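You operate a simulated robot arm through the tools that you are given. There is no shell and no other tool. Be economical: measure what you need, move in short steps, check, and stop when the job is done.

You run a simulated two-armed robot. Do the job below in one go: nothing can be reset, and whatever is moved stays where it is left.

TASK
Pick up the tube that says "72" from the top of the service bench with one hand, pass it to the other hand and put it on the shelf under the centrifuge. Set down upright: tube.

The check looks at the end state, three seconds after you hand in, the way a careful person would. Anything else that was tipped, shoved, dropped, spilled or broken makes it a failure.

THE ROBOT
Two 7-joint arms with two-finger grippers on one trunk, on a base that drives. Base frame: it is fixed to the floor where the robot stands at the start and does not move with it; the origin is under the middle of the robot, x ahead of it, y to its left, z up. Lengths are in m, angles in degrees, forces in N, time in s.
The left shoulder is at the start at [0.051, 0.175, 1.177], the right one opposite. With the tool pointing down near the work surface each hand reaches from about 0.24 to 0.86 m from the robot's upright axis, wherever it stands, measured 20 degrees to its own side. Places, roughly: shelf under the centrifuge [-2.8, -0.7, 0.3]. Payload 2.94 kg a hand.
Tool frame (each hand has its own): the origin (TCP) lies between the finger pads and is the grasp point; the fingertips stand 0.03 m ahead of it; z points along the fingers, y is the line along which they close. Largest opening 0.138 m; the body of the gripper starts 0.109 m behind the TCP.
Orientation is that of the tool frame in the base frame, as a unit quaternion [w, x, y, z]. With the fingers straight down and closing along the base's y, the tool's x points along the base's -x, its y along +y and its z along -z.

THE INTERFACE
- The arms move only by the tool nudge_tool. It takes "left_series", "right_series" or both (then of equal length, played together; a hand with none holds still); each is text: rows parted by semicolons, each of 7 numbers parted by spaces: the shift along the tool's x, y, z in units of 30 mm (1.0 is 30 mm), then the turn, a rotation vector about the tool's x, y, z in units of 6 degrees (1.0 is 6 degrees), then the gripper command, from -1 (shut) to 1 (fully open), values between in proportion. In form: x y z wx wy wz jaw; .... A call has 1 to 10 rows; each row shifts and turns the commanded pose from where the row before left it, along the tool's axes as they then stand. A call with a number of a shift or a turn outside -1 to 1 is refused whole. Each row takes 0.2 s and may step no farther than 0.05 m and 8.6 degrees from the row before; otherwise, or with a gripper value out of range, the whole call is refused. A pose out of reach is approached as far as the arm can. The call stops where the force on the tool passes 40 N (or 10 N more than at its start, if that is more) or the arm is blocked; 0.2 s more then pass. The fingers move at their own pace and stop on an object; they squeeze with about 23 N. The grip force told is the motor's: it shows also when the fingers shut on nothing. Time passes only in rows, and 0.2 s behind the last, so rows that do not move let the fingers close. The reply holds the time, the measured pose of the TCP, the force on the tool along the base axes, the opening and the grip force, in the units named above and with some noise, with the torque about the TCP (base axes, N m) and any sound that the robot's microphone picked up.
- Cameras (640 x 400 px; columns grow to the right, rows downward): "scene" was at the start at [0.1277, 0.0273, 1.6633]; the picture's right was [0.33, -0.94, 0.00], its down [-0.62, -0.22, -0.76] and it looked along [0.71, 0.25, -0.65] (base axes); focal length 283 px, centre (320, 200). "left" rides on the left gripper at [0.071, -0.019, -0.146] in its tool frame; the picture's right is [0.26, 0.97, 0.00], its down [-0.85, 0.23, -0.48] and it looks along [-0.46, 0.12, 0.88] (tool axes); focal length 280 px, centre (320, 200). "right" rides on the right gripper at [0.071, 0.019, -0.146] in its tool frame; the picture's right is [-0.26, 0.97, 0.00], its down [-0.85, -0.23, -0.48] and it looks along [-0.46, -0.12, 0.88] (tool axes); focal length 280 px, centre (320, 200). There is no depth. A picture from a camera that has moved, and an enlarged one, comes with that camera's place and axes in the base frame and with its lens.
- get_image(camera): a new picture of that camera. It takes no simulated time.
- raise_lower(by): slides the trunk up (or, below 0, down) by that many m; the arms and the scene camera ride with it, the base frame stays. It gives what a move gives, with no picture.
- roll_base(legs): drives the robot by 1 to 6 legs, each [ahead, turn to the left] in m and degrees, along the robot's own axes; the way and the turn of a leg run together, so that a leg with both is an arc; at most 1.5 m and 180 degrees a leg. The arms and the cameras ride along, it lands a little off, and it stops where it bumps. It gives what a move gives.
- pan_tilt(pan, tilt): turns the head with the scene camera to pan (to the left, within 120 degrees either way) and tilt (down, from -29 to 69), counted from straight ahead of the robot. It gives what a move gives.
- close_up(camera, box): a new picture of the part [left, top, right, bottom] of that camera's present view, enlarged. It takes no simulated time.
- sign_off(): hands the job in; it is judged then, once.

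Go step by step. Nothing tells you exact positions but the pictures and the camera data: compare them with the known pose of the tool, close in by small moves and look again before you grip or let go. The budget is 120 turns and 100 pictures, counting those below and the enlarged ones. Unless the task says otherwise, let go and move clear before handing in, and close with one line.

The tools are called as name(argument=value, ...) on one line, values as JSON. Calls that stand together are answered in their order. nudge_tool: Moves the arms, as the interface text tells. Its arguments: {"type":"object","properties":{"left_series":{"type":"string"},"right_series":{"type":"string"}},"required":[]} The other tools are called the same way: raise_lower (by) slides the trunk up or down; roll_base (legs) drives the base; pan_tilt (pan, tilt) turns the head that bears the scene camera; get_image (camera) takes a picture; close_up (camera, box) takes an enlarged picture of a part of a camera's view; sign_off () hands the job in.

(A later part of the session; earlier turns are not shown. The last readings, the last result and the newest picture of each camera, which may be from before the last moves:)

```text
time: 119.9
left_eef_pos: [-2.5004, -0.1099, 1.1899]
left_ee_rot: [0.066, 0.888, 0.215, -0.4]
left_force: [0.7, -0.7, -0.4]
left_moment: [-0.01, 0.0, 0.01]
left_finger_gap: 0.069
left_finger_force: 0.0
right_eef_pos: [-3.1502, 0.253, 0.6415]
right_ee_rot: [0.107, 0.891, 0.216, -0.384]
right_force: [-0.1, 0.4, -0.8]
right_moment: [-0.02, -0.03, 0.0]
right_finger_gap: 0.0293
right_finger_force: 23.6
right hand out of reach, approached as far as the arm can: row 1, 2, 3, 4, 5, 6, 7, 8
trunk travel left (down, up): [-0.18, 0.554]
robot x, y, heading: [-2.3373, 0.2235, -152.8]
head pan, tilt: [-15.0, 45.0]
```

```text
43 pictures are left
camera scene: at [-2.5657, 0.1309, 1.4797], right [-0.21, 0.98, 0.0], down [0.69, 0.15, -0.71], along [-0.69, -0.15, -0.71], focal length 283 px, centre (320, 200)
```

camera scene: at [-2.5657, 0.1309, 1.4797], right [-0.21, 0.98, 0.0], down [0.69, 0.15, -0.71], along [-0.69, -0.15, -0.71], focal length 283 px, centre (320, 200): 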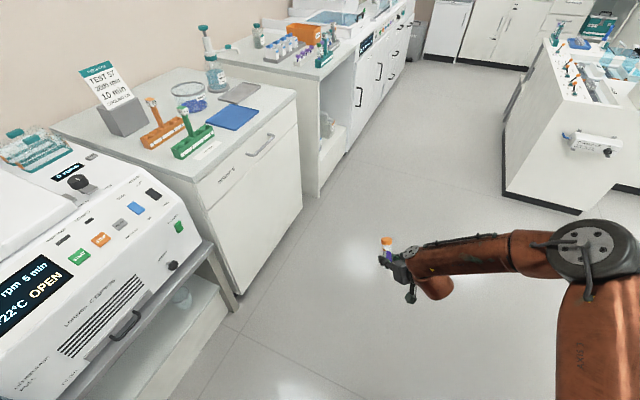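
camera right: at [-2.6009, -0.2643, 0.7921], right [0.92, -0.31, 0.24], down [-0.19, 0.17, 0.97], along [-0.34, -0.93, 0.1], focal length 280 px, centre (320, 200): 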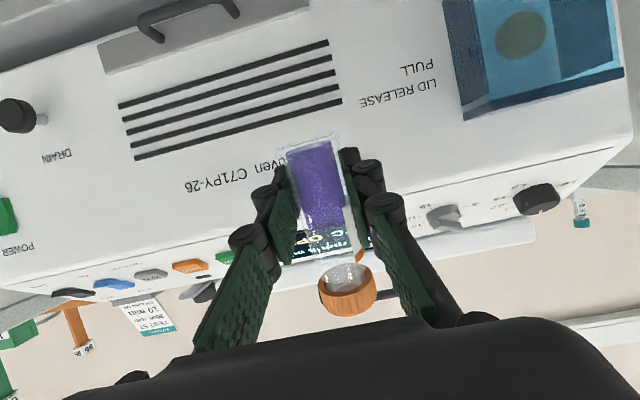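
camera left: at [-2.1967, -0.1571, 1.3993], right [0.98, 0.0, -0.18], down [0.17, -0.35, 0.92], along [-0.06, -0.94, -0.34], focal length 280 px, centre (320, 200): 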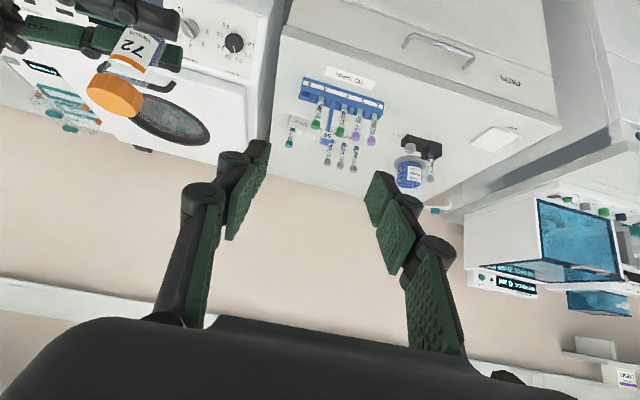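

Still riding a joint limit. I'll relax the wrist by pitching the tool steeply down first, then stretch and lower.

nudge_tool(right_series="0 0 0 0 1 0 -1;0 0 0 0 1 0 -1;0 0 0 0 1 0 -1;0 0 0 0 1 0 -1;0 0 0 0 1 0 -1;0 0 0 0 1 0 -1")

nudge_tool(right_series="-1 0 0.2 0 0 0 -1;-1 0 0.2 0 0 0 -1;-1 0 0.2 0 0 0 -1;-1 0 0.2 0 0 0 -1;-1 0 0.2 0 0 0 -1;-1 0 0.2 0 0 0 -1")

get_image(camera="scene")

```text
time: 121.3
left_eef_pos: [-2.5005, -0.1095, 1.1892]
left_ee_rot: [0.067, 0.888, 0.216, -0.4]
left_force: [0.2, -0.7, 0.2]
left_moment: [0.0, -0.01, 0.01]
left_finger_gap: 0.0692
left_finger_force: 0.1
right_eef_pos: [-3.1278, 0.2702, 0.6638]
right_ee_rot: [0.034, 0.967, 0.237, -0.09]
right_force: [0.1, 0.6, -0.6]
right_moment: [0.03, 0.02, -0.03]
right_finger_gap: 0.0295
right_finger_force: 22.3
right hand out of reach, approached as far as the arm can: row 4, 5, 6
trunk travel left (down, up): [-0.18, 0.554]
robot x, y, heading: [-2.3389, 0.2246, -152.8]
head pan, tilt: [-15.0, 45.0]
```

```text
time: 122.7
left_eef_pos: [-2.5007, -0.1109, 1.1889]
left_ee_rot: [0.066, 0.888, 0.215, -0.4]
left_force: [-0.2, 0.2, -0.2]
left_moment: [0.03, 0.01, -0.01]
left_finger_gap: 0.0689
left_finger_force: 0.0
right_eef_pos: [-3.1592, 0.2464, 0.7319]
right_ee_rot: [0.032, 0.967, 0.236, -0.091]
right_force: [-0.5, 0.4, 0.2]
right_moment: [0.02, 0.01, 0.0]
right_finger_gap: 0.0294
right_finger_force: 23.3
right hand out of reach, approached as far as the arm can: row 1, 2, 3, 4, 5, 6
trunk travel left (down, up): [-0.18, 0.554]
robot x, y, heading: [-2.3367, 0.2256, -153.1]
head pan, tilt: [-15.0, 45.0]
```

```text
42 pictures are left
camera scene: at [-2.5657, 0.131, 1.4797], right [-0.21, 0.98, 0.0], down [0.69, 0.15, -0.71], along [-0.69, -0.15, -0.71], focal length 283 px, centre (320, 200)
```

scene: 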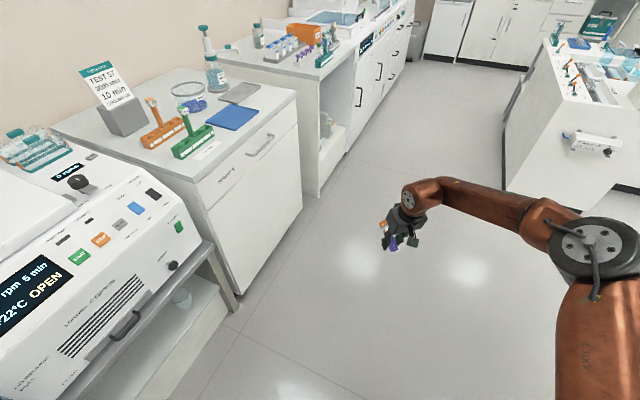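

nudge_tool(right_series="0 1 -0.3 0 0 0 -1;0 1 -0.3 0 0 0 -1;0 1 0 0 0 0 -1;0 1 0 0 0 0 -1;0 1 0 0 0 0 -1;0 1 0 0 0 0 -1;0 1 0 0 0 0 -1")

nudge_tool(right_series="0 0 1 0 0 0 -1;0 0 1 0 0 0 -1;0 0 1 0 0 0 -1;0 0 1 0 0 0 -1;0 0 1 0 0 0 -1;0 0 1 0 0 0 -1")

get_image(camera="scene")

```text
time: 124.3
left_eef_pos: [-2.5002, -0.1102, 1.1898]
left_ee_rot: [0.066, 0.888, 0.215, -0.4]
left_force: [-0.6, 0.0, 0.4]
left_moment: [0.01, 0.0, 0.02]
left_finger_gap: 0.0691
left_finger_force: 0.1
right_eef_pos: [-3.0231, 0.1348, 0.7846]
right_ee_rot: [0.035, 0.967, 0.236, -0.091]
right_force: [0.2, 0.6, -0.4]
right_moment: [0.0, -0.03, 0.0]
right_finger_gap: 0.0294
right_finger_force: 22.9
right hand out of reach, approached as far as the arm can: row 1, 2, 3, 4, 5, 6, 7
trunk travel left (down, up): [-0.18, 0.554]
robot x, y, heading: [-2.3369, 0.2236, -152.9]
head pan, tilt: [-15.0, 45.0]
```

```text
time: 125.7
left_eef_pos: [-2.5002, -0.1103, 1.1898]
left_ee_rot: [0.066, 0.889, 0.214, -0.4]
left_force: [0.1, 0.7, 0.0]
left_moment: [-0.01, -0.01, 0.0]
left_finger_gap: 0.069
left_finger_force: 0.0
right_eef_pos: [-3.021, 0.2012, 0.6597]
right_ee_rot: [0.035, 0.967, 0.237, -0.09]
right_force: [0.9, -0.7, -1.5]
right_moment: [-0.01, -0.01, 0.02]
right_finger_gap: 0.0297
right_finger_force: 22.9
right hand out of reach, approached as far as the arm can: row 1, 2, 3, 4, 5, 6
trunk travel left (down, up): [-0.18, 0.554]
robot x, y, heading: [-2.3384, 0.2263, -153.3]
head pan, tilt: [-15.0, 45.0]
```

```text
41 pictures are left
camera scene: at [-2.5658, 0.1311, 1.4797], right [-0.21, 0.98, 0.0], down [0.69, 0.15, -0.71], along [-0.69, -0.15, -0.71], focal length 283 px, centre (320, 200)
```

scene: 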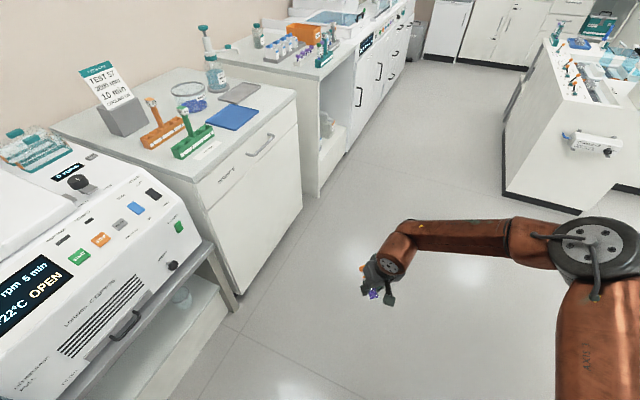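

The elbow is parked above shoulder height, which blocks going low. I'll lift to shoulder height, stretch the arm out nearly straight with the tool level, and then swing down along an arc so the elbow drops too.

nudge_tool(right_series="0 0 -1 0 0 0 -1;0 0 -1 0 0 0 -1;0 0 -1 0 0 0 -1;0 0 -1 0 0 0 -1;0 0 -1 0 0 0 -1;0 0 -1 0 0 0 -1;0 0 -1 0 0 0 -1;0 0 -1 0 0 0 -1;0 0 -1 0 0 0 -1;0 0 -1 0 0 0 -1")

nudge_tool(right_series="-0.5 0 0 0 -1 0 -1;-0.5 0 0 0 -1 0 -1;-0.5 0 0 0 -1 0 -1;-0.4 0 0.2 0 -1 0 -1;-0.3 0 0.3 0 -1 0 -1;-0.3 0 0.4 0 -1 0 -1;-0.3 0 0.4 0 -1 0 -1;-0.2 0 0.5 0 -1 0 -1;-0.1 0 0.5 0 -1 0 -1;-0.1 0 0.5 0 -1 0 -1")

get_image(camera="scene")

```text
time: 127.9
left_eef_pos: [-2.4993, -0.1101, 1.1904]
left_ee_rot: [0.067, 0.888, 0.216, -0.4]
left_force: [0.9, 0.8, 0.1]
left_moment: [-0.03, 0.06, 0.04]
left_finger_gap: 0.0691
left_finger_force: 0.1
right_eef_pos: [-2.9707, 0.2331, 0.9537]
right_ee_rot: [0.034, 0.967, 0.237, -0.091]
right_force: [0.2, -0.8, -0.2]
right_moment: [0.01, -0.02, -0.05]
right_finger_gap: 0.0296
right_finger_force: 23.3
trunk travel left (down, up): [-0.18, 0.554]
robot x, y, heading: [-2.3333, 0.2261, -153.2]
head pan, tilt: [-15.0, 45.0]
```

```text
time: 130.1
left_eef_pos: [-2.5005, -0.1107, 1.1888]
left_ee_rot: [0.066, 0.888, 0.215, -0.4]
left_force: [0.0, 0.2, -0.8]
left_moment: [0.0, -0.01, 0.03]
left_finger_gap: 0.069
left_finger_force: 0.1
right_eef_pos: [-3.1007, 0.1681, 0.9474]
right_ee_rot: [0.147, 0.793, 0.187, -0.561]
right_force: [-0.3, -0.3, -1.0]
right_moment: [0.01, 0.0, 0.02]
right_finger_gap: 0.0294
right_finger_force: 23.0
trunk travel left (down, up): [-0.18, 0.554]
robot x, y, heading: [-2.3371, 0.2254, -153.0]
head pan, tilt: [-15.0, 45.0]
```

```text
40 pictures are left
camera scene: at [-2.5663, 0.1307, 1.4795], right [-0.21, 0.98, 0.0], down [0.69, 0.15, -0.71], along [-0.69, -0.15, -0.71], focal length 283 px, centre (320, 200)
```

scene: 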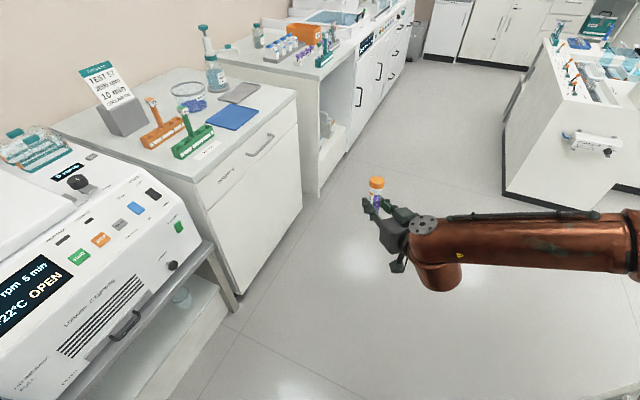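

Good: the hand moves freely in this posture. Now I stretch forward about 0.28 m at this height.

nudge_tool(right_series="-0.33 0.3 0.95 0 0 0 -1;-0.33 0.3 0.95 0 0 0 -1;-0.33 0.3 0.95 0 0 0 -1;-0.33 0.3 0.95 0 0 0 -1;-0.33 0.3 0.95 0 0 0 -1;-0.33 0.3 0.95 0 0 0 -1;-0.33 0.3 0.95 0 0 0 -1;-0.33 0.3 0.95 0 0 0 -1;-0.33 0.3 0.95 0 0 0 -1")

get_image(camera="scene")

```text
time: 132.1
left_eef_pos: [-2.5008, -0.1104, 1.19]
left_ee_rot: [0.066, 0.888, 0.215, -0.401]
left_force: [-0.1, -0.4, -0.8]
left_moment: [-0.04, -0.01, 0.04]
left_finger_gap: 0.069
left_finger_force: 0.0
right_eef_pos: [-3.2465, 0.0635, 0.971]
right_ee_rot: [0.148, 0.793, 0.188, -0.561]
right_force: [0.4, 0.7, -0.1]
right_moment: [-0.03, 0.01, -0.01]
right_finger_gap: 0.0295
right_finger_force: 23.1
right hand out of reach, approached as far as the arm can: row 6, 7, 8, 9
trunk travel left (down, up): [-0.18, 0.554]
robot x, y, heading: [-2.3372, 0.2253, -153.3]
head pan, tilt: [-15.0, 45.0]
```

```text
39 pictures are left
camera scene: at [-2.5658, 0.1309, 1.4797], right [-0.21, 0.98, 0.0], down [0.69, 0.15, -0.71], along [-0.69, -0.15, -0.71], focal length 283 px, centre (320, 200)
```

scene: 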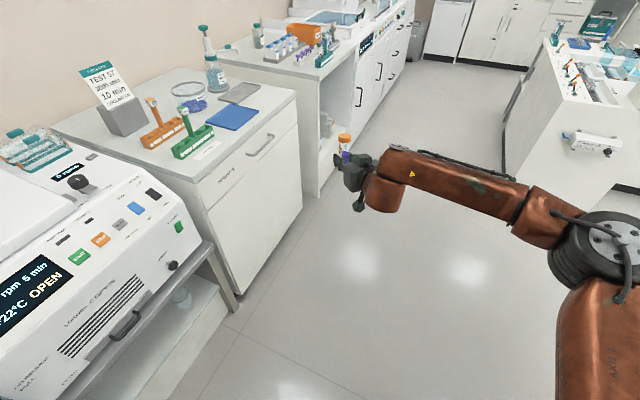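

nudge_tool(right_series="0 0 -0.5 0 0 0 -1;0 0 0 -0.945 0 -0.328 -1;0 0 0 -0.945 0 -0.328 -1;0 0 0 -0.945 0 -0.328 -1;0 0 0 -0.945 0 -0.328 -1;0 0 0 -0.945 0 -0.328 -1")

nudge_tool(right_series="0.9 0 0.3 0 0 0 -1;0.9 0 0.3 0 0 0 -1;0.9 0 0.3 0 0 0 -1;0.9 0 0.3 0 0 0 -1;0.9 0 0.3 0 0 0 -1;0.9 0 0.3 0 0 0 -1")

get_image(camera="scene")

```text
time: 133.5
left_eef_pos: [-2.5021, -0.1097, 1.1895]
left_ee_rot: [0.067, 0.888, 0.215, -0.401]
left_force: [-0.4, 0.2, 0.0]
left_moment: [-0.02, -0.03, 0.07]
left_finger_gap: 0.0689
left_finger_force: 0.0
right_eef_pos: [-3.2286, 0.0659, 0.969]
right_ee_rot: [0.265, 0.729, 0.347, -0.527]
right_force: [-0.4, 0.6, -1.0]
right_moment: [-0.02, -0.01, 0.04]
right_finger_gap: 0.0295
right_finger_force: 23.2
right hand out of reach, approached as far as the arm can: row 4, 5
trunk travel left (down, up): [-0.18, 0.554]
robot x, y, heading: [-2.3382, 0.226, -152.9]
head pan, tilt: [-15.0, 45.0]
```

```text
time: 134.9
left_eef_pos: [-2.5002, -0.1098, 1.1883]
left_ee_rot: [0.067, 0.888, 0.216, -0.4]
left_force: [0.4, -0.9, -0.8]
left_moment: [-0.01, -0.01, 0.01]
left_finger_gap: 0.069
left_finger_force: 0.1
right_eef_pos: [-3.2251, 0.0579, 0.8809]
right_ee_rot: [0.26, 0.734, 0.348, -0.522]
right_force: [0.1, 0.3, -0.5]
right_moment: [0.02, -0.04, -0.01]
right_finger_gap: 0.0296
right_finger_force: 23.5
right hand out of reach, approached as far as the arm can: row 3, 4, 5, 6
trunk travel left (down, up): [-0.18, 0.554]
robot x, y, heading: [-2.3344, 0.2234, -153.0]
head pan, tilt: [-15.0, 45.0]
```

```text
38 pictures are left
camera scene: at [-2.5658, 0.1309, 1.4797], right [-0.21, 0.98, 0.0], down [0.69, 0.15, -0.71], along [-0.69, -0.15, -0.71], focal length 283 px, centre (320, 200)
```

scene: 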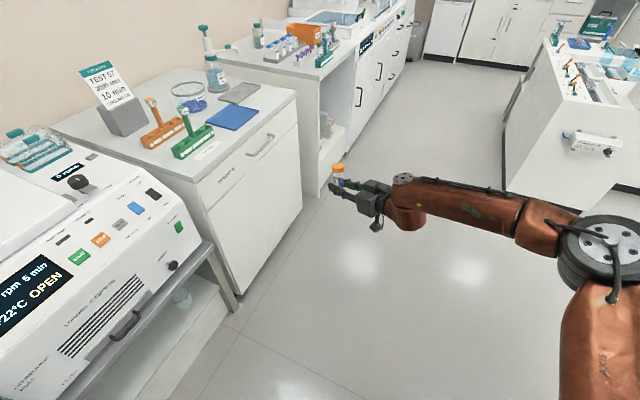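

I suspect a wrist-roll limit rather than true reach. I'll test it by rolling the tool about its own axis and seeing whether it can then go lower.

nudge_tool(right_series="0 0 0 0 0 1 -1;0 0 0 0 0 1 -1;0 0 0 0 0 1 -1;0 0 0 0 0 1 -1;0 0 0 0 0 1 -1")

nudge_tool(right_series="0 0 0 0 0 -1 -1;0 0 0 0 0 -1 -1;0 0 0 0 0 -1 -1;0 0 0 0 0 -1 -1;0 0 0 0 0 -1 -1;0 0 0 0 0 -1 -1;0 0 0 0 0 -1 -1;0 0 0 0 0 -1 -1;0 0 0 0 0 -1 -1;0 0 0 0 0 -1 -1")

get_image(camera="scene")

```text
time: 136.1
left_eef_pos: [-2.501, -0.1097, 1.1884]
left_ee_rot: [0.067, 0.888, 0.216, -0.401]
left_force: [-0.2, -0.1, -0.4]
left_moment: [0.0, 0.04, 0.01]
left_finger_gap: 0.0692
left_finger_force: 0.0
right_eef_pos: [-3.2252, 0.0602, 0.8896]
right_ee_rot: [0.39, 0.796, 0.145, -0.439]
right_force: [0.1, -0.2, -0.8]
right_moment: [0.04, -0.03, -0.03]
right_finger_gap: 0.0295
right_finger_force: 23.5
right hand out of reach, approached as far as the arm can: row 1
trunk travel left (down, up): [-0.18, 0.554]
robot x, y, heading: [-2.3384, 0.224, -152.9]
head pan, tilt: [-15.0, 45.0]
```

```text
time: 138.3
left_eef_pos: [-2.5003, -0.1101, 1.1891]
left_ee_rot: [0.067, 0.888, 0.216, -0.4]
left_force: [-0.4, -0.9, -0.2]
left_moment: [-0.01, 0.01, 0.02]
left_finger_gap: 0.0692
left_finger_force: 0.1
right_eef_pos: [-3.2243, 0.0601, 0.8898]
right_ee_rot: [0.116, 0.616, 0.525, -0.576]
right_force: [0.0, -0.8, -0.4]
right_moment: [0.01, 0.02, 0.0]
right_finger_gap: 0.0294
right_finger_force: 22.7
trunk travel left (down, up): [-0.18, 0.554]
robot x, y, heading: [-2.3339, 0.2256, -153.0]
head pan, tilt: [-15.0, 45.0]
```

```text
37 pictures are left
camera scene: at [-2.5657, 0.1309, 1.4797], right [-0.21, 0.98, 0.0], down [0.69, 0.15, -0.71], along [-0.69, -0.15, -0.71], focal length 283 px, centre (320, 200)
```

scene: 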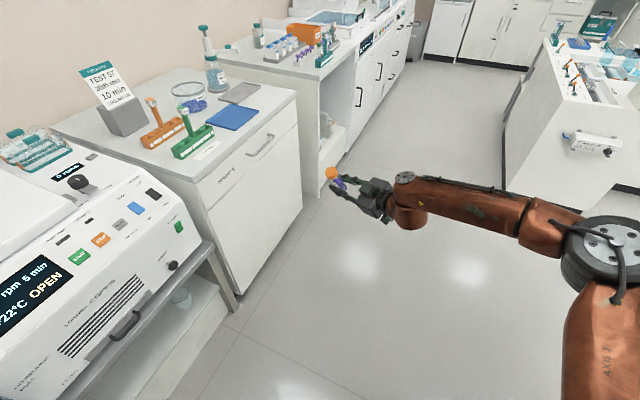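

Rolling is free, so the branch of the arm posture itself is the problem. I'll return the arm to something like its start posture: trunk back up, tool steep, hand well out to its own side. Then I'll re-approach as the left arm did at the bench.

raise_lower(by=0.17)

nudge_tool(right_series="0 0 -0.8 0 0 1 -1;0 0 -0.8 0 0 1 -1;0 0 -0.8 0 0 1 -1;0 0 -0.8 0 0 1 -1;0 0 -0.8 0 0 1 -1;0 -0.5 -0.3 0 1 0 -1;0 -0.5 -0.3 0 1 0 -1;0 -0.5 -0.3 0 1 0 -1;0 -0.5 -0.3 0 1 0 -1;0 -0.5 -0.3 0 1 0 -1")

get_image(camera="scene")

```text
time: 140.2
left_eef_pos: [-2.4335, -0.0772, 1.3887]
left_ee_rot: [0.08, 0.861, 0.206, -0.459]
left_force: [0.7, 0.0, -0.6]
left_moment: [-0.01, -0.01, 0.02]
left_finger_gap: 0.0691
left_finger_force: 0.1
right_eef_pos: [-3.187, 0.079, 1.1737]
right_ee_rot: [-0.103, -0.575, -0.512, 0.63]
right_force: [0.7, 0.1, -1.1]
right_moment: [-0.02, 0.01, 0.02]
right_finger_gap: 0.0298
right_finger_force: 22.9
trunk travel left (down, up): [-0.35, 0.384]
robot x, y, heading: [-2.3362, 0.2238, -153.0]
head pan, tilt: [-15.0, 45.0]
```

```text
time: 142.4
left_eef_pos: [-2.4327, -0.0756, 1.3876]
left_ee_rot: [0.08, 0.86, 0.206, -0.459]
left_force: [-1.1, 0.1, 0.7]
left_moment: [0.0, -0.01, 0.01]
left_finger_gap: 0.0689
left_finger_force: 0.1
right_eef_pos: [-3.1166, 0.2396, 1.1938]
right_ee_rot: [0.211, 0.772, 0.39, -0.455]
right_force: [-0.4, 1.1, -1.1]
right_moment: [0.02, 0.03, 0.03]
right_finger_gap: 0.0295
right_finger_force: 23.2
right hand out of reach, approached as far as the arm can: row 8, 9, 10
trunk travel left (down, up): [-0.35, 0.384]
robot x, y, heading: [-2.3374, 0.2256, -153.4]
head pan, tilt: [-15.0, 45.0]
```

```text
36 pictures are left
camera scene: at [-2.4578, 0.1866, 1.6573], right [-0.21, 0.98, 0.0], down [0.69, 0.15, -0.71], along [-0.69, -0.15, -0.71], focal length 283 px, centre (320, 200)
```

scene: 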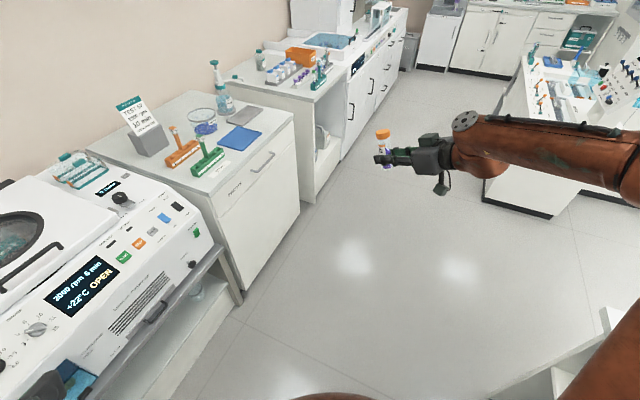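

The elbow is pushed far out to the right because I had yawed the tool left. Yawing the tool clockwise, to the right, should make the elbow tuck back under, so I'll do that here in the free space.

nudge_tool(right_series="0 0 0 0.868 0 0.496 -1;0 0 0 0.868 0 0.496 -1;0 0 0 0.868 0 0.496 -1;0 0 0 0.868 0 0.496 -1;0 0 0 0.868 0 0.496 -1;0 0 0 0.868 0 0.496 -1;0 0 0 0.868 0 0.496 -1;0 0 0 0.868 0 0.496 -1;0 0 0 0.868 0 0.496 -1;0 0 0 0.868 0 0.496 -1")

get_image(camera="scene")

```text
time: 144.6
left_eef_pos: [-2.4325, -0.077, 1.3883]
left_ee_rot: [0.081, 0.86, 0.207, -0.459]
left_force: [0.1, -0.1, -0.5]
left_moment: [0.0, 0.02, 0.04]
left_finger_gap: 0.069
left_finger_force: 0.1
right_eef_pos: [-3.1095, 0.2685, 1.1724]
right_ee_rot: [0.11, 0.828, 0.185, -0.518]
right_force: [-0.1, -0.1, 0.0]
right_moment: [0.04, 0.01, 0.01]
right_finger_gap: 0.0294
right_finger_force: 22.8
right hand out of reach, approached as far as the arm can: row 1, 2, 3, 4, 5, 6, 7
trunk travel left (down, up): [-0.35, 0.384]
robot x, y, heading: [-2.3359, 0.2258, -153.2]
head pan, tilt: [-15.0, 45.0]
```

```text
35 pictures are left
camera scene: at [-2.4579, 0.1854, 1.6573], right [-0.21, 0.98, 0.0], down [0.69, 0.15, -0.71], along [-0.69, -0.15, -0.71], focal length 283 px, centre (320, 200)
```

scene: 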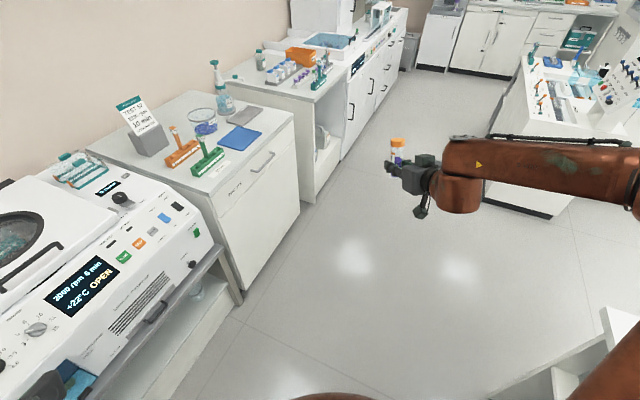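

nudge_tool(right_series="0 0 0 0.9 0 0.44 -1;0 0 0 0.9 0 0.44 -1;0 0 0 0.9 0 0.44 -1;0 0 0 0.9 0 0.44 -1;0 0 0 0.9 0 0.44 -1;0 0 0 0.9 0 0.44 -1;0 0 0 0.9 0 0.44 -1;0 0 0 0.9 0 0.44 -1")

get_image(camera="scene")

```text
time: 146.4
left_eef_pos: [-2.4342, -0.0747, 1.3882]
left_ee_rot: [0.079, 0.861, 0.206, -0.459]
left_force: [-0.7, 1.2, 0.7]
left_moment: [-0.01, -0.03, 0.0]
left_finger_gap: 0.069
left_finger_force: 0.1
right_eef_pos: [-3.1077, 0.2767, 1.1744]
right_ee_rot: [-0.109, 0.831, -0.168, -0.52]
right_force: [0.3, 0.1, 0.1]
right_moment: [-0.03, -0.05, -0.01]
right_finger_gap: 0.0293
right_finger_force: 23.2
right hand out of reach, approached as far as the arm can: row 8
trunk travel left (down, up): [-0.35, 0.384]
robot x, y, heading: [-2.3386, 0.2239, -153.3]
head pan, tilt: [-15.0, 45.0]
```

```text
34 pictures are left
camera scene: at [-2.4587, 0.1864, 1.6572], right [-0.21, 0.98, 0.0], down [0.69, 0.15, -0.71], along [-0.69, -0.15, -0.71], focal length 283 px, centre (320, 200)
```

scene: 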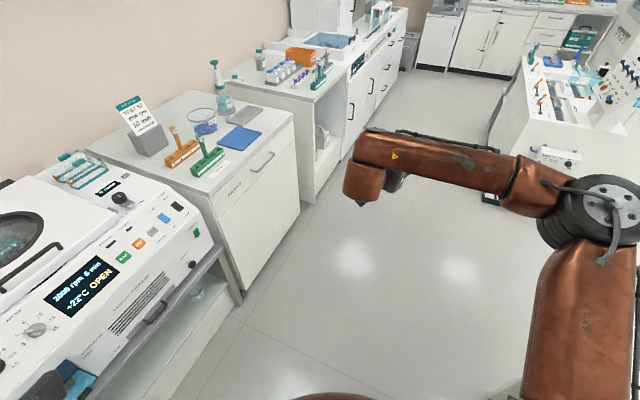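

That only bent the wrist more. Before deciding on a regrasp I want to know what the arms can do low down. I'll bring the right hand back to a forward yaw, lower the trunk, and test the empty left hand at a 45° pitch.

nudge_tool(right_series="0 0 0 -0.9 0 -0.44 -1;0 0 0 -0.9 0 -0.44 -1;0 0 0 -0.9 0 -0.44 -1;0 0 0 -0.9 0 -0.44 -1;0 0 0 -0.9 0 -0.44 -1;0 0 0 -0.9 0 -0.44 -1;0 0 0 -0.9 0 -0.44 -1")

raise_lower(by=-0.34)

nudge_tool(left_series="0 0 1 0 0 0 0;0 0 1 0 0 0 0;0 0 1 0 0 0 0;0 0 1 0 0 0 0;0 0 1 0 0 0 0;0 0 1 0 0 0 0;0 0 1 0 0 0 0;0 0 1 0 0 0 0;0 0 1 0 0 0 0;0 0 1 0 0 0 0")

get_image(camera="scene")

```text
time: 148.0
left_eef_pos: [-2.4338, -0.0755, 1.3884]
left_ee_rot: [0.08, 0.86, 0.206, -0.46]
left_force: [0.3, 0.8, -0.4]
left_moment: [-0.01, -0.01, 0.02]
left_finger_gap: 0.0692
left_finger_force: 0.0
right_eef_pos: [-3.1067, 0.2742, 1.1737]
right_ee_rot: [0.086, 0.836, 0.144, -0.523]
right_force: [-0.5, 0.5, -0.8]
right_moment: [-0.02, 0.04, 0.02]
right_finger_gap: 0.0295
right_finger_force: 23.0
trunk travel left (down, up): [-0.35, 0.384]
robot x, y, heading: [-2.3376, 0.2242, -153.3]
head pan, tilt: [-15.0, 45.0]
```

```text
time: 151.4
left_eef_pos: [-2.5444, -0.1318, 1.0105]
left_ee_rot: [0.055, 0.907, 0.221, -0.354]
left_force: [-0.5, -0.1, -0.2]
left_moment: [0.01, 0.02, 0.03]
left_finger_gap: 0.0687
left_finger_force: 0.0
right_eef_pos: [-3.1067, 0.2731, 0.834]
right_ee_rot: [0.084, 0.836, 0.143, -0.523]
right_force: [0.2, 0.3, -0.7]
right_moment: [0.02, -0.03, -0.02]
right_finger_gap: 0.0295
right_finger_force: 22.7
trunk travel left (down, up): [-0.01, 0.724]
robot x, y, heading: [-2.3339, 0.2238, -153.0]
head pan, tilt: [-15.0, 45.0]
```

```text
time: 153.6
left_eef_pos: [-2.6354, -0.1934, 0.99]
left_ee_rot: [0.055, 0.907, 0.221, -0.354]
left_force: [-0.2, 0.5, 0.3]
left_moment: [0.0, -0.02, 0.02]
left_finger_gap: 0.0691
left_finger_force: 0.1
left hand out of reach, approached as far as the arm can: row 2, 3, 4, 5, 6, 7, 8, 9, 10
right_eef_pos: [-3.1061, 0.2741, 0.8337]
right_ee_rot: [0.084, 0.836, 0.143, -0.523]
right_force: [-0.1, 1.3, -0.2]
right_moment: [0.01, 0.0, -0.02]
right_finger_gap: 0.0295
right_finger_force: 22.9
trunk travel left (down, up): [-0.01, 0.724]
robot x, y, heading: [-2.3359, 0.2251, -153.2]
head pan, tilt: [-15.0, 45.0]
```

```text
33 pictures are left
camera scene: at [-2.7217, 0.0524, 1.2789], right [-0.21, 0.98, 0.0], down [0.69, 0.15, -0.71], along [-0.69, -0.15, -0.71], focal length 283 px, centre (320, 200)
```

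scene: 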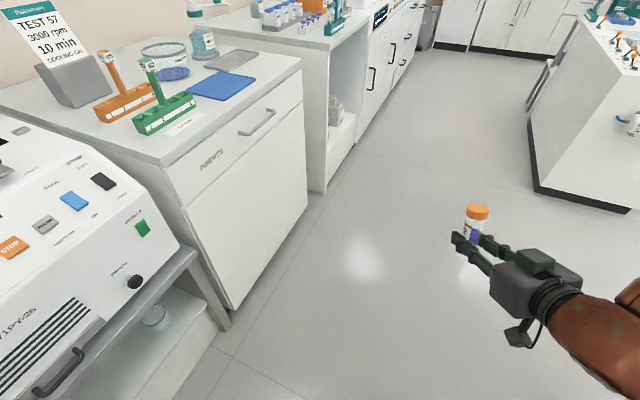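

This time the right hand rode straight down with the trunk, keeping its orientation, and its forearm now lines up with the tool. I'll try lowering it further from here.

nudge_tool(right_series="0.8 0 0.6 0 0 0 -1;0.8 0 0.6 0 0 0 -1;0.8 0 0.6 0 0 0 -1;0.8 0 0.6 0 0 0 -1;0.8 0 0.6 0 0 0 -1;0.8 0 0.6 0 0 0 -1;0.8 0 0.6 0 0 0 -1;0.8 0 0.6 0 0 0 -1")

get_image(camera="scene")

```text
time: 155.4
left_eef_pos: [-2.6352, -0.1942, 0.9897]
left_ee_rot: [0.055, 0.907, 0.221, -0.354]
left_force: [-0.1, -0.5, -0.1]
left_moment: [0.05, 0.03, 0.02]
left_finger_gap: 0.0688
left_finger_force: 0.1
right_eef_pos: [-3.1493, 0.2631, 0.5944]
right_ee_rot: [0.084, 0.836, 0.142, -0.524]
right_force: [0.0, 0.3, -1.6]
right_moment: [-0.04, 0.0, 0.02]
right_finger_gap: 0.0293
right_finger_force: 22.7
trunk travel left (down, up): [-0.01, 0.724]
robot x, y, heading: [-2.3351, 0.2254, -153.1]
head pan, tilt: [-15.0, 45.0]
```

```text
32 pictures are left
camera scene: at [-2.7223, 0.052, 1.2786], right [-0.21, 0.98, 0.0], down [0.69, 0.15, -0.71], along [-0.69, -0.15, -0.71], focal length 283 px, centre (320, 200)
```

scene: 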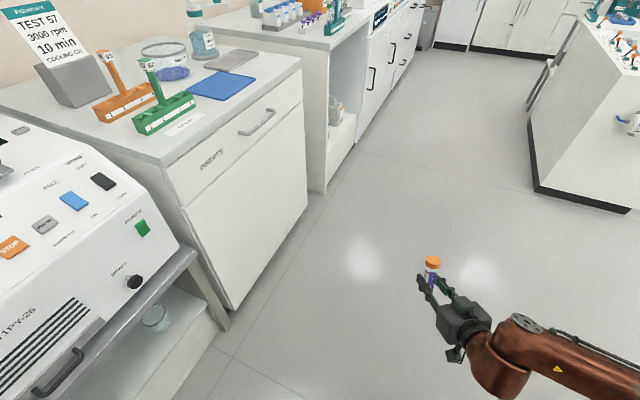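

It moves freely now, at z = 0.59. I keep going down.

nudge_tool(right_series="0.8 0 0.6 0 0 0 -1;0.8 0 0.6 0 0 0 -1;0.8 0 0.6 0 0 0 -1;0.8 0 0.6 0 0 0 -1;0.8 0 0.6 0 0 0 -1;0.8 0 0.6 0 0 0 -1")

nudge_tool(right_series="0 0 0 0 -0.9 0 -1;0 0 0 0 -0.9 0 -1;0 0 0 0 -0.85 0 -1")

```text
time: 156.8
left_eef_pos: [-2.6368, -0.195, 0.9898]
left_ee_rot: [0.054, 0.907, 0.22, -0.354]
left_force: [0.3, 0.2, -1.2]
left_moment: [0.0, 0.01, 0.04]
left_finger_gap: 0.0691
left_finger_force: 0.1
right_eef_pos: [-3.1843, 0.2503, 0.4214]
right_ee_rot: [0.084, 0.836, 0.143, -0.523]
right_force: [-0.2, 0.1, -0.9]
right_moment: [0.03, 0.0, 0.03]
right_finger_gap: 0.0299
right_finger_force: 22.2
trunk travel left (down, up): [-0.01, 0.724]
robot x, y, heading: [-2.3368, 0.2247, -153.2]
head pan, tilt: [-15.0, 45.0]
```

```text
time: 157.6
left_eef_pos: [-2.6359, -0.1953, 0.989]
left_ee_rot: [0.055, 0.907, 0.221, -0.353]
left_force: [0.2, 0.3, 0.7]
left_moment: [0.0, -0.04, 0.02]
left_finger_gap: 0.069
left_finger_force: 0.1
right_eef_pos: [-3.1849, 0.2523, 0.421]
right_ee_rot: [0.108, 0.756, 0.131, -0.632]
right_force: [-0.6, -0.2, -0.7]
right_moment: [-0.02, 0.01, -0.03]
right_finger_gap: 0.0296
right_finger_force: 23.1
trunk travel left (down, up): [-0.01, 0.724]
robot x, y, heading: [-2.3367, 0.223, -153.0]
head pan, tilt: [-15.0, 45.0]
```

The tube is upright and low now (TCP z 0.42, pitch 10°), with the arm in a good posture. I'll retract a little so the turn back toward the niche stays clear of the cabinets.

nudge_tool(right_series="0.11 0.5 -0.6 0 0 0 -1;0.11 0.5 -0.6 0 0 0 -1;0.11 0.5 -0.6 0 0 0 -1;0.11 0.5 -0.6 0 0 0 -1;0.11 0.5 -0.6 0 0 0 -1")

```text
time: 158.8
left_eef_pos: [-2.6347, -0.1949, 0.9905]
left_ee_rot: [0.054, 0.908, 0.221, -0.353]
left_force: [-0.3, 0.4, 0.0]
left_moment: [0.01, -0.04, 0.01]
left_finger_gap: 0.069
left_finger_force: 0.1
right_eef_pos: [-3.0953, 0.2783, 0.4364]
right_ee_rot: [0.11, 0.755, 0.132, -0.632]
right_force: [0.4, 0.0, -1.2]
right_moment: [-0.01, -0.03, -0.01]
right_finger_gap: 0.0295
right_finger_force: 23.4
right hand out of reach, approached as far as the arm can: row 1, 2, 3, 4, 5
trunk travel left (down, up): [-0.01, 0.724]
robot x, y, heading: [-2.3373, 0.219, -153.0]
head pan, tilt: [-15.0, 45.0]
```

The hand is retracted to a 0.76 m radius. I'll turn left 45°, look, and then turn the rest.

roll_base(legs=[[0, 45]])

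pan_tilt(pan=-25, tilt=50)

get_image(camera="scene")

```text
time: 161.3
left_eef_pos: [-2.2409, -0.2815, 0.9902]
left_ee_rot: [0.188, 0.748, 0.559, -0.304]
left_force: [0.2, -0.3, 0.7]
left_moment: [0.01, 0.01, 0.01]
left_finger_gap: 0.0691
left_finger_force: 0.1
right_eef_pos: [-2.9001, -0.2853, 0.4371]
right_ee_rot: [0.348, 0.644, 0.417, -0.539]
right_force: [0.1, 0.2, 0.1]
right_moment: [0.01, 0.0, 0.0]
right_finger_gap: 0.0297
right_finger_force: 22.7
trunk travel left (down, up): [-0.01, 0.724]
robot x, y, heading: [-2.3374, 0.2242, -107.1]
head pan, tilt: [-15.0, 45.0]
```

```text
time: 162.0
left_eef_pos: [-2.2408, -0.2802, 0.9893]
left_ee_rot: [0.189, 0.748, 0.559, -0.304]
left_force: [0.2, 0.7, 0.2]
left_moment: [0.02, -0.01, 0.0]
left_finger_gap: 0.0689
left_finger_force: 0.1
right_eef_pos: [-2.8989, -0.2855, 0.4362]
right_ee_rot: [0.348, 0.644, 0.417, -0.539]
right_force: [0.2, -0.4, -0.3]
right_moment: [0.03, -0.02, -0.01]
right_finger_gap: 0.0297
right_finger_force: 23.2
trunk travel left (down, up): [-0.01, 0.724]
robot x, y, heading: [-2.3379, 0.2244, -106.6]
head pan, tilt: [-25.0, 50.0]
```

```text
31 pictures are left
camera scene: at [-2.4876, -0.1619, 1.2719], right [-0.74, 0.67, 0.0], down [0.51, 0.57, -0.64], along [-0.43, -0.48, -0.77], focal length 283 px, centre (320, 200)
```

scene: 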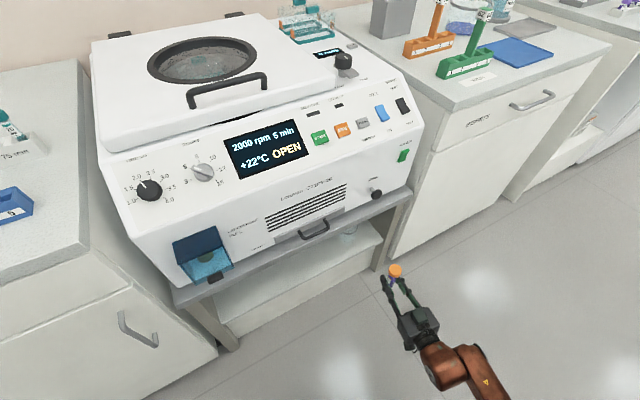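

Clear so far. I turn the remaining 17° and look again.

roll_base(legs=[[0, 17]])

pan_tilt(pan=-30, tilt=55)

get_image(camera="scene")

get_image(camera="right")

```text
time: 163.4
left_eef_pos: [-2.0955, -0.2296, 0.9886]
left_ee_rot: [0.232, 0.655, 0.666, -0.272]
left_force: [-0.5, -0.4, 0.0]
left_moment: [-0.02, -0.03, -0.02]
left_finger_gap: 0.0689
left_finger_force: 0.1
right_eef_pos: [-2.7247, -0.4282, 0.4371]
right_ee_rot: [0.425, 0.574, 0.51, -0.48]
right_force: [1.5, -0.5, 0.8]
right_moment: [0.01, -0.05, -0.01]
right_finger_gap: 0.0295
right_finger_force: 23.2
trunk travel left (down, up): [-0.01, 0.724]
robot x, y, heading: [-2.3368, 0.2218, -89.8]
head pan, tilt: [-25.0, 50.0]
```

```text
time: 164.0
left_eef_pos: [-2.0953, -0.2293, 0.9897]
left_ee_rot: [0.231, 0.656, 0.665, -0.272]
left_force: [0.1, 0.0, -0.1]
left_moment: [-0.03, 0.01, 0.03]
left_finger_gap: 0.0689
left_finger_force: 0.0
right_eef_pos: [-2.7237, -0.4278, 0.4377]
right_ee_rot: [0.425, 0.574, 0.508, -0.481]
right_force: [0.3, -0.1, -0.1]
right_moment: [-0.01, -0.03, -0.02]
right_finger_gap: 0.0297
right_finger_force: 22.5
trunk travel left (down, up): [-0.01, 0.724]
robot x, y, heading: [-2.3324, 0.2231, -89.7]
head pan, tilt: [-30.0, 55.0]
```

```text
30 pictures are left
camera scene: at [-2.3702, -0.1821, 1.2654], right [-0.87, 0.5, 0.0], down [0.41, 0.71, -0.57], along [-0.28, -0.5, -0.82], focal length 283 px, centre (320, 200)
```

scene: 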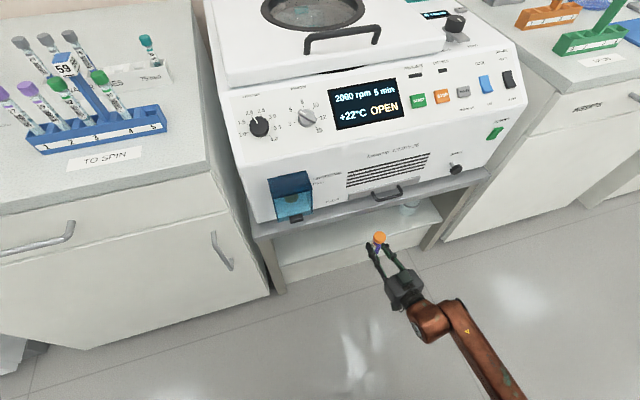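

```text
29 pictures are left
camera right: at [-2.6853, -0.2755, 0.3925], right [0.95, -0.16, 0.26], down [-0.19, 0.34, 0.92], along [-0.24, -0.93, 0.3], focal length 280 px, centre (320, 200)
```

right: 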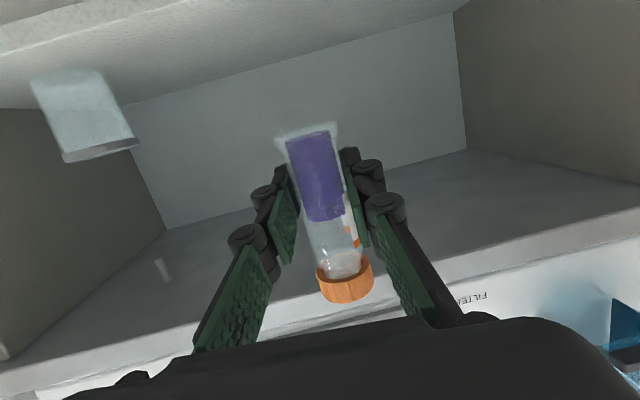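

The niche is right ahead: shelf surface at about z = 0.295, with the glass dish to the right. I'll zoom the scene camera on the shelf front and the tube to fix the distances.

close_up(camera="scene", box=[250, 180, 460, 311])

```text
3.05 times, centred on (355, 246) of scene
camera zoom: at [-2.3702, -0.1821, 1.2654], right [-0.87, 0.5, 0.0], down [0.41, 0.71, -0.57], along [-0.28, -0.5, -0.82], focal length 861 px, centre (213, 61)
```

zoom: 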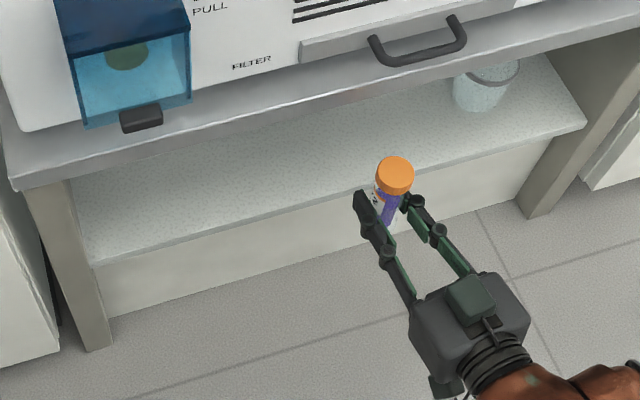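

Geometry confirmed: shelf front edge n ≈ 1.17, shelf z ≈ 0.295, tube bottom at about 0.40 and 0.1 m in front of the edge. I'll lower 85 mm, which leaves about 25 mm of clearance over the shelf.

nudge_tool(right_series="0.7 0 0.12 0 0 0 -1;0.7 0 0.12 0 0 0 -1;0.7 0 0.12 0 0 0 -1;0.7 0 0.12 0 0 0 -1")

get_image(camera="right")

```text
time: 165.0
left_eef_pos: [-2.0947, -0.2299, 0.9895]
left_ee_rot: [0.232, 0.656, 0.665, -0.272]
left_force: [-0.8, -0.2, -0.8]
left_moment: [0.02, -0.01, 0.0]
left_finger_gap: 0.0693
left_finger_force: 0.1
right_eef_pos: [-2.7339, -0.4285, 0.3527]
right_ee_rot: [0.428, 0.575, 0.509, -0.477]
right_force: [-0.3, -0.4, -0.9]
right_moment: [0.03, 0.01, -0.02]
right_finger_gap: 0.0295
right_finger_force: 23.2
right hand out of reach, approached as far as the arm can: row 3, 4
trunk travel left (down, up): [-0.01, 0.724]
robot x, y, heading: [-2.3365, 0.2236, -89.6]
head pan, tilt: [-30.0, 55.0]
```

```text
27 pictures are left
camera right: at [-2.6963, -0.2752, 0.3089], right [0.95, -0.16, 0.26], down [-0.2, 0.34, 0.92], along [-0.23, -0.93, 0.29], focal length 280 px, centre (320, 200)
```

right: 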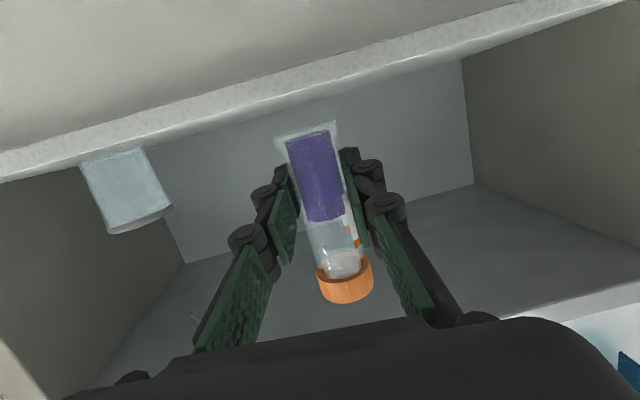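

The shelf top reads z ≈ 0.294, with the tube bottom about 0.02 m above it. Now I go straight in along the tool's horizontal direction.

nudge_tool(right_series="-0.17 0 0.89 0 0 0 -1;-0.17 0 0.89 0 0 0 -1;-0.17 0 0.89 0 0 0 -1")

get_image(camera="right")

```text
time: 165.8
left_eef_pos: [-2.0954, -0.2301, 0.9898]
left_ee_rot: [0.231, 0.656, 0.665, -0.273]
left_force: [0.3, 0.0, -0.1]
left_moment: [-0.04, 0.03, 0.0]
left_finger_gap: 0.069
left_finger_force: 0.1
right_eef_pos: [-2.7474, -0.5083, 0.3541]
right_ee_rot: [0.425, 0.575, 0.509, -0.48]
right_force: [0.3, -0.5, -0.8]
right_moment: [-0.01, 0.0, 0.0]
right_finger_gap: 0.0296
right_finger_force: 23.2
trunk travel left (down, up): [-0.01, 0.724]
robot x, y, heading: [-2.3397, 0.2246, -89.8]
head pan, tilt: [-30.0, 55.0]
```

```text
26 pictures are left
camera right: at [-2.7087, -0.3547, 0.3105], right [0.95, -0.16, 0.26], down [-0.19, 0.34, 0.92], along [-0.24, -0.93, 0.29], focal length 280 px, centre (320, 200)
```

right: 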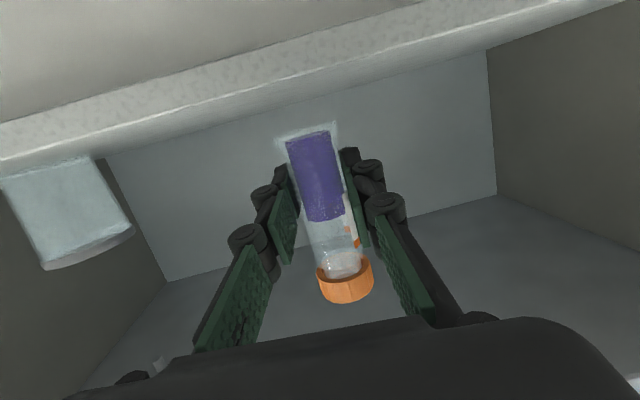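

Moving in as planned: tube over the shelf edge, dish well to the side. Three more rows bring it about 70 mm inside.

nudge_tool(right_series="-0.17 0 0.9 0 0 0 -1;-0.17 0 0.9 0 0 0 -1;-0.17 0 0.9 0 0 0 -1")

get_image(camera="right")

close_up(camera="scene", box=[250, 180, 460, 311])

```text
time: 166.6
left_eef_pos: [-2.0968, -0.2311, 0.9901]
left_ee_rot: [0.232, 0.656, 0.664, -0.273]
left_force: [-0.2, -0.4, 0.8]
left_moment: [-0.01, 0.01, 0.0]
left_finger_gap: 0.069
left_finger_force: 0.0
right_eef_pos: [-2.7574, -0.5886, 0.3545]
right_ee_rot: [0.425, 0.574, 0.51, -0.479]
right_force: [-0.2, 0.0, -0.9]
right_moment: [0.0, -0.01, -0.02]
right_finger_gap: 0.0294
right_finger_force: 22.9
trunk travel left (down, up): [-0.01, 0.724]
robot x, y, heading: [-2.3356, 0.2297, -89.5]
head pan, tilt: [-30.0, 55.0]
```

```text
25 pictures are left
camera right: at [-2.7193, -0.4357, 0.3105], right [0.95, -0.16, 0.26], down [-0.19, 0.34, 0.92], along [-0.24, -0.93, 0.29], focal length 280 px, centre (320, 200)
```

right: 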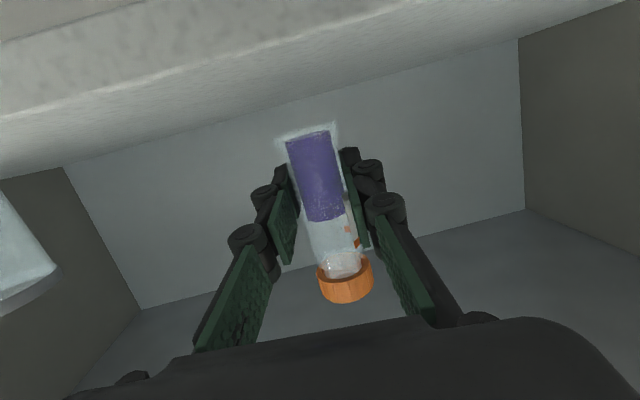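

```text
3.05 times, centred on (355, 246) of scene
camera zoom: at [-2.3702, -0.182, 1.2653], right [-0.87, 0.5, 0.0], down [0.41, 0.71, -0.57], along [-0.28, -0.5, -0.82], focal length 861 px, centre (213, 61)
```

zoom: 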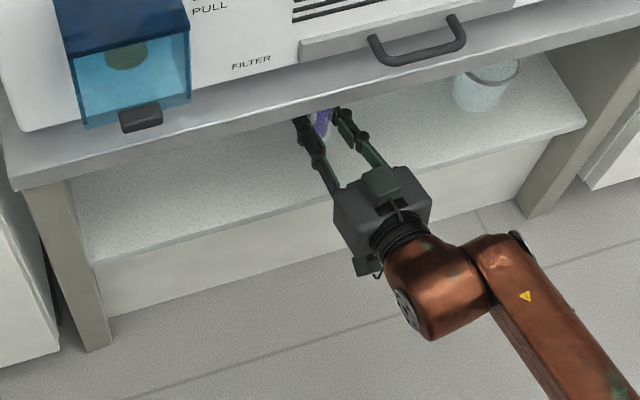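

The tube is about 70 mm inside the edge, clear of everything. I lower slowly and watch the force for contact.

nudge_tool(right_series="0.2 0 0.036 0 0 0 -1;0.2 0 0.036 0 0 0 -1;0.15 0 0.026 0 0 0 -1")

```text
time: 167.4
left_eef_pos: [-2.0943, -0.23, 0.9887]
left_ee_rot: [0.231, 0.656, 0.665, -0.272]
left_force: [-0.3, -0.5, -0.5]
left_moment: [-0.01, 0.02, 0.02]
left_finger_gap: 0.0689
left_finger_force: 0.1
right_eef_pos: [-2.7554, -0.5893, 0.3395]
right_ee_rot: [0.425, 0.574, 0.509, -0.48]
right_force: [0.6, -0.5, 0.7]
right_moment: [0.0, -0.01, -0.02]
right_finger_gap: 0.0297
right_finger_force: 23.1
trunk travel left (down, up): [-0.01, 0.724]
robot x, y, heading: [-2.3358, 0.2255, -89.7]
head pan, tilt: [-30.0, 55.0]
```

nudge_tool(right_series="0.1 0 0.018 0 0 0 -1;0.1 0 0.018 0 0 0 -1")

get_image(camera="right")

```text
time: 168.0
left_eef_pos: [-2.0968, -0.2304, 0.9909]
left_ee_rot: [0.231, 0.656, 0.665, -0.273]
left_force: [-0.2, 0.3, 0.2]
left_moment: [0.0, -0.01, 0.04]
left_finger_gap: 0.069
left_finger_force: 0.1
right_eef_pos: [-2.7557, -0.5883, 0.3319]
right_ee_rot: [0.425, 0.575, 0.509, -0.48]
right_force: [-0.9, 0.6, -0.2]
right_moment: [-0.01, 0.03, -0.01]
right_finger_gap: 0.0297
right_finger_force: 23.3
trunk travel left (down, up): [-0.01, 0.724]
robot x, y, heading: [-2.3382, 0.2247, -89.6]
head pan, tilt: [-30.0, 55.0]
```

```text
23 pictures are left
camera right: at [-2.7181, -0.4357, 0.288], right [0.95, -0.16, 0.26], down [-0.19, 0.34, 0.92], along [-0.24, -0.93, 0.3], focal length 280 px, centre (320, 200)
```

right: 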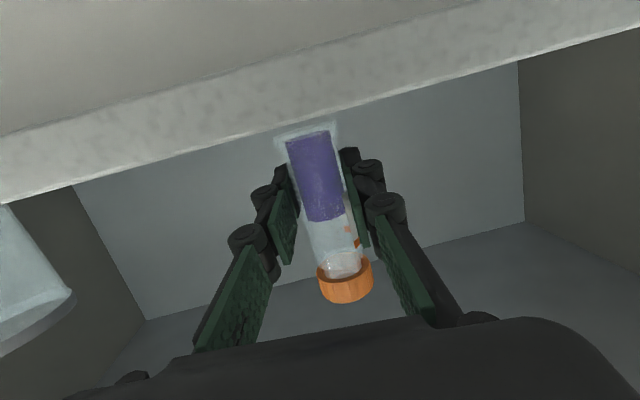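

Almost down. I continue in 2 mm steps until the force shows contact.

nudge_tool(right_series="0.066 0 0.012 0 0 0 -1;0.066 0 0.012 0 0 0 -1")

nudge_tool(right_series="0.05 0 0.009 0 0 0 -1;0.05 0 0.009 0 0 0 -1")

```text
time: 168.6
left_eef_pos: [-2.095, -0.23, 0.9888]
left_ee_rot: [0.232, 0.656, 0.665, -0.272]
left_force: [0.2, 0.7, 0.5]
left_moment: [0.0, 0.0, 0.01]
left_finger_gap: 0.069
left_finger_force: 0.0
right_eef_pos: [-2.7563, -0.5883, 0.3288]
right_ee_rot: [0.425, 0.575, 0.508, -0.481]
right_force: [0.2, 0.2, -0.3]
right_moment: [-0.01, 0.03, -0.01]
right_finger_gap: 0.0297
right_finger_force: 22.4
trunk travel left (down, up): [-0.01, 0.724]
robot x, y, heading: [-2.3388, 0.2272, -89.7]
head pan, tilt: [-30.0, 55.0]
```

```text
time: 169.2
left_eef_pos: [-2.0963, -0.2304, 0.9891]
left_ee_rot: [0.231, 0.656, 0.665, -0.272]
left_force: [0.7, -0.4, -0.2]
left_moment: [0.02, -0.01, 0.0]
left_finger_gap: 0.069
left_finger_force: 0.0
right_eef_pos: [-2.7556, -0.5883, 0.3266]
right_ee_rot: [0.425, 0.574, 0.508, -0.481]
right_force: [-0.2, 1.5, 3.3]
right_moment: [-0.04, 0.01, 0.02]
right_finger_gap: 0.0298
right_finger_force: 23.3
trunk travel left (down, up): [-0.01, 0.724]
robot x, y, heading: [-2.3374, 0.2238, -89.9]
head pan, tilt: [-30.0, 55.0]
```

Contact is beginning (about +4 N upward). One more millimetre, then I'll check before opening.

nudge_tool(right_series="0.04 0 0.007 0 0 0 -1;0 0 0 0 0 0 -1")

get_image(camera="right")

```text
time: 169.8
left_eef_pos: [-2.0943, -0.2295, 0.9903]
left_ee_rot: [0.232, 0.656, 0.664, -0.273]
left_force: [-0.4, 0.2, -0.5]
left_moment: [0.0, -0.02, -0.02]
left_finger_gap: 0.0691
left_finger_force: 0.0
right_eef_pos: [-2.7555, -0.5893, 0.3279]
right_ee_rot: [0.427, 0.573, 0.509, -0.481]
right_force: [-1.3, 0.0, 8.9]
right_moment: [-0.19, 0.09, -0.03]
right_finger_gap: 0.0298
right_finger_force: 22.9
trunk travel left (down, up): [-0.01, 0.724]
robot x, y, heading: [-2.3414, 0.2268, -89.6]
head pan, tilt: [-30.0, 55.0]
```

```text
22 pictures are left
camera right: at [-2.7175, -0.4369, 0.2814], right [0.95, -0.16, 0.26], down [-0.19, 0.35, 0.92], along [-0.24, -0.92, 0.3], focal length 280 px, centre (320, 200)
```

right: 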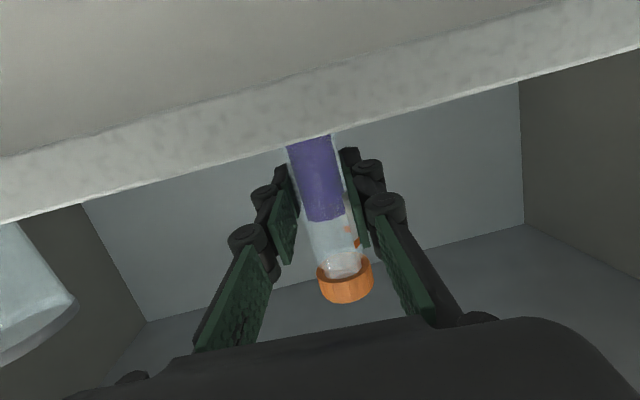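

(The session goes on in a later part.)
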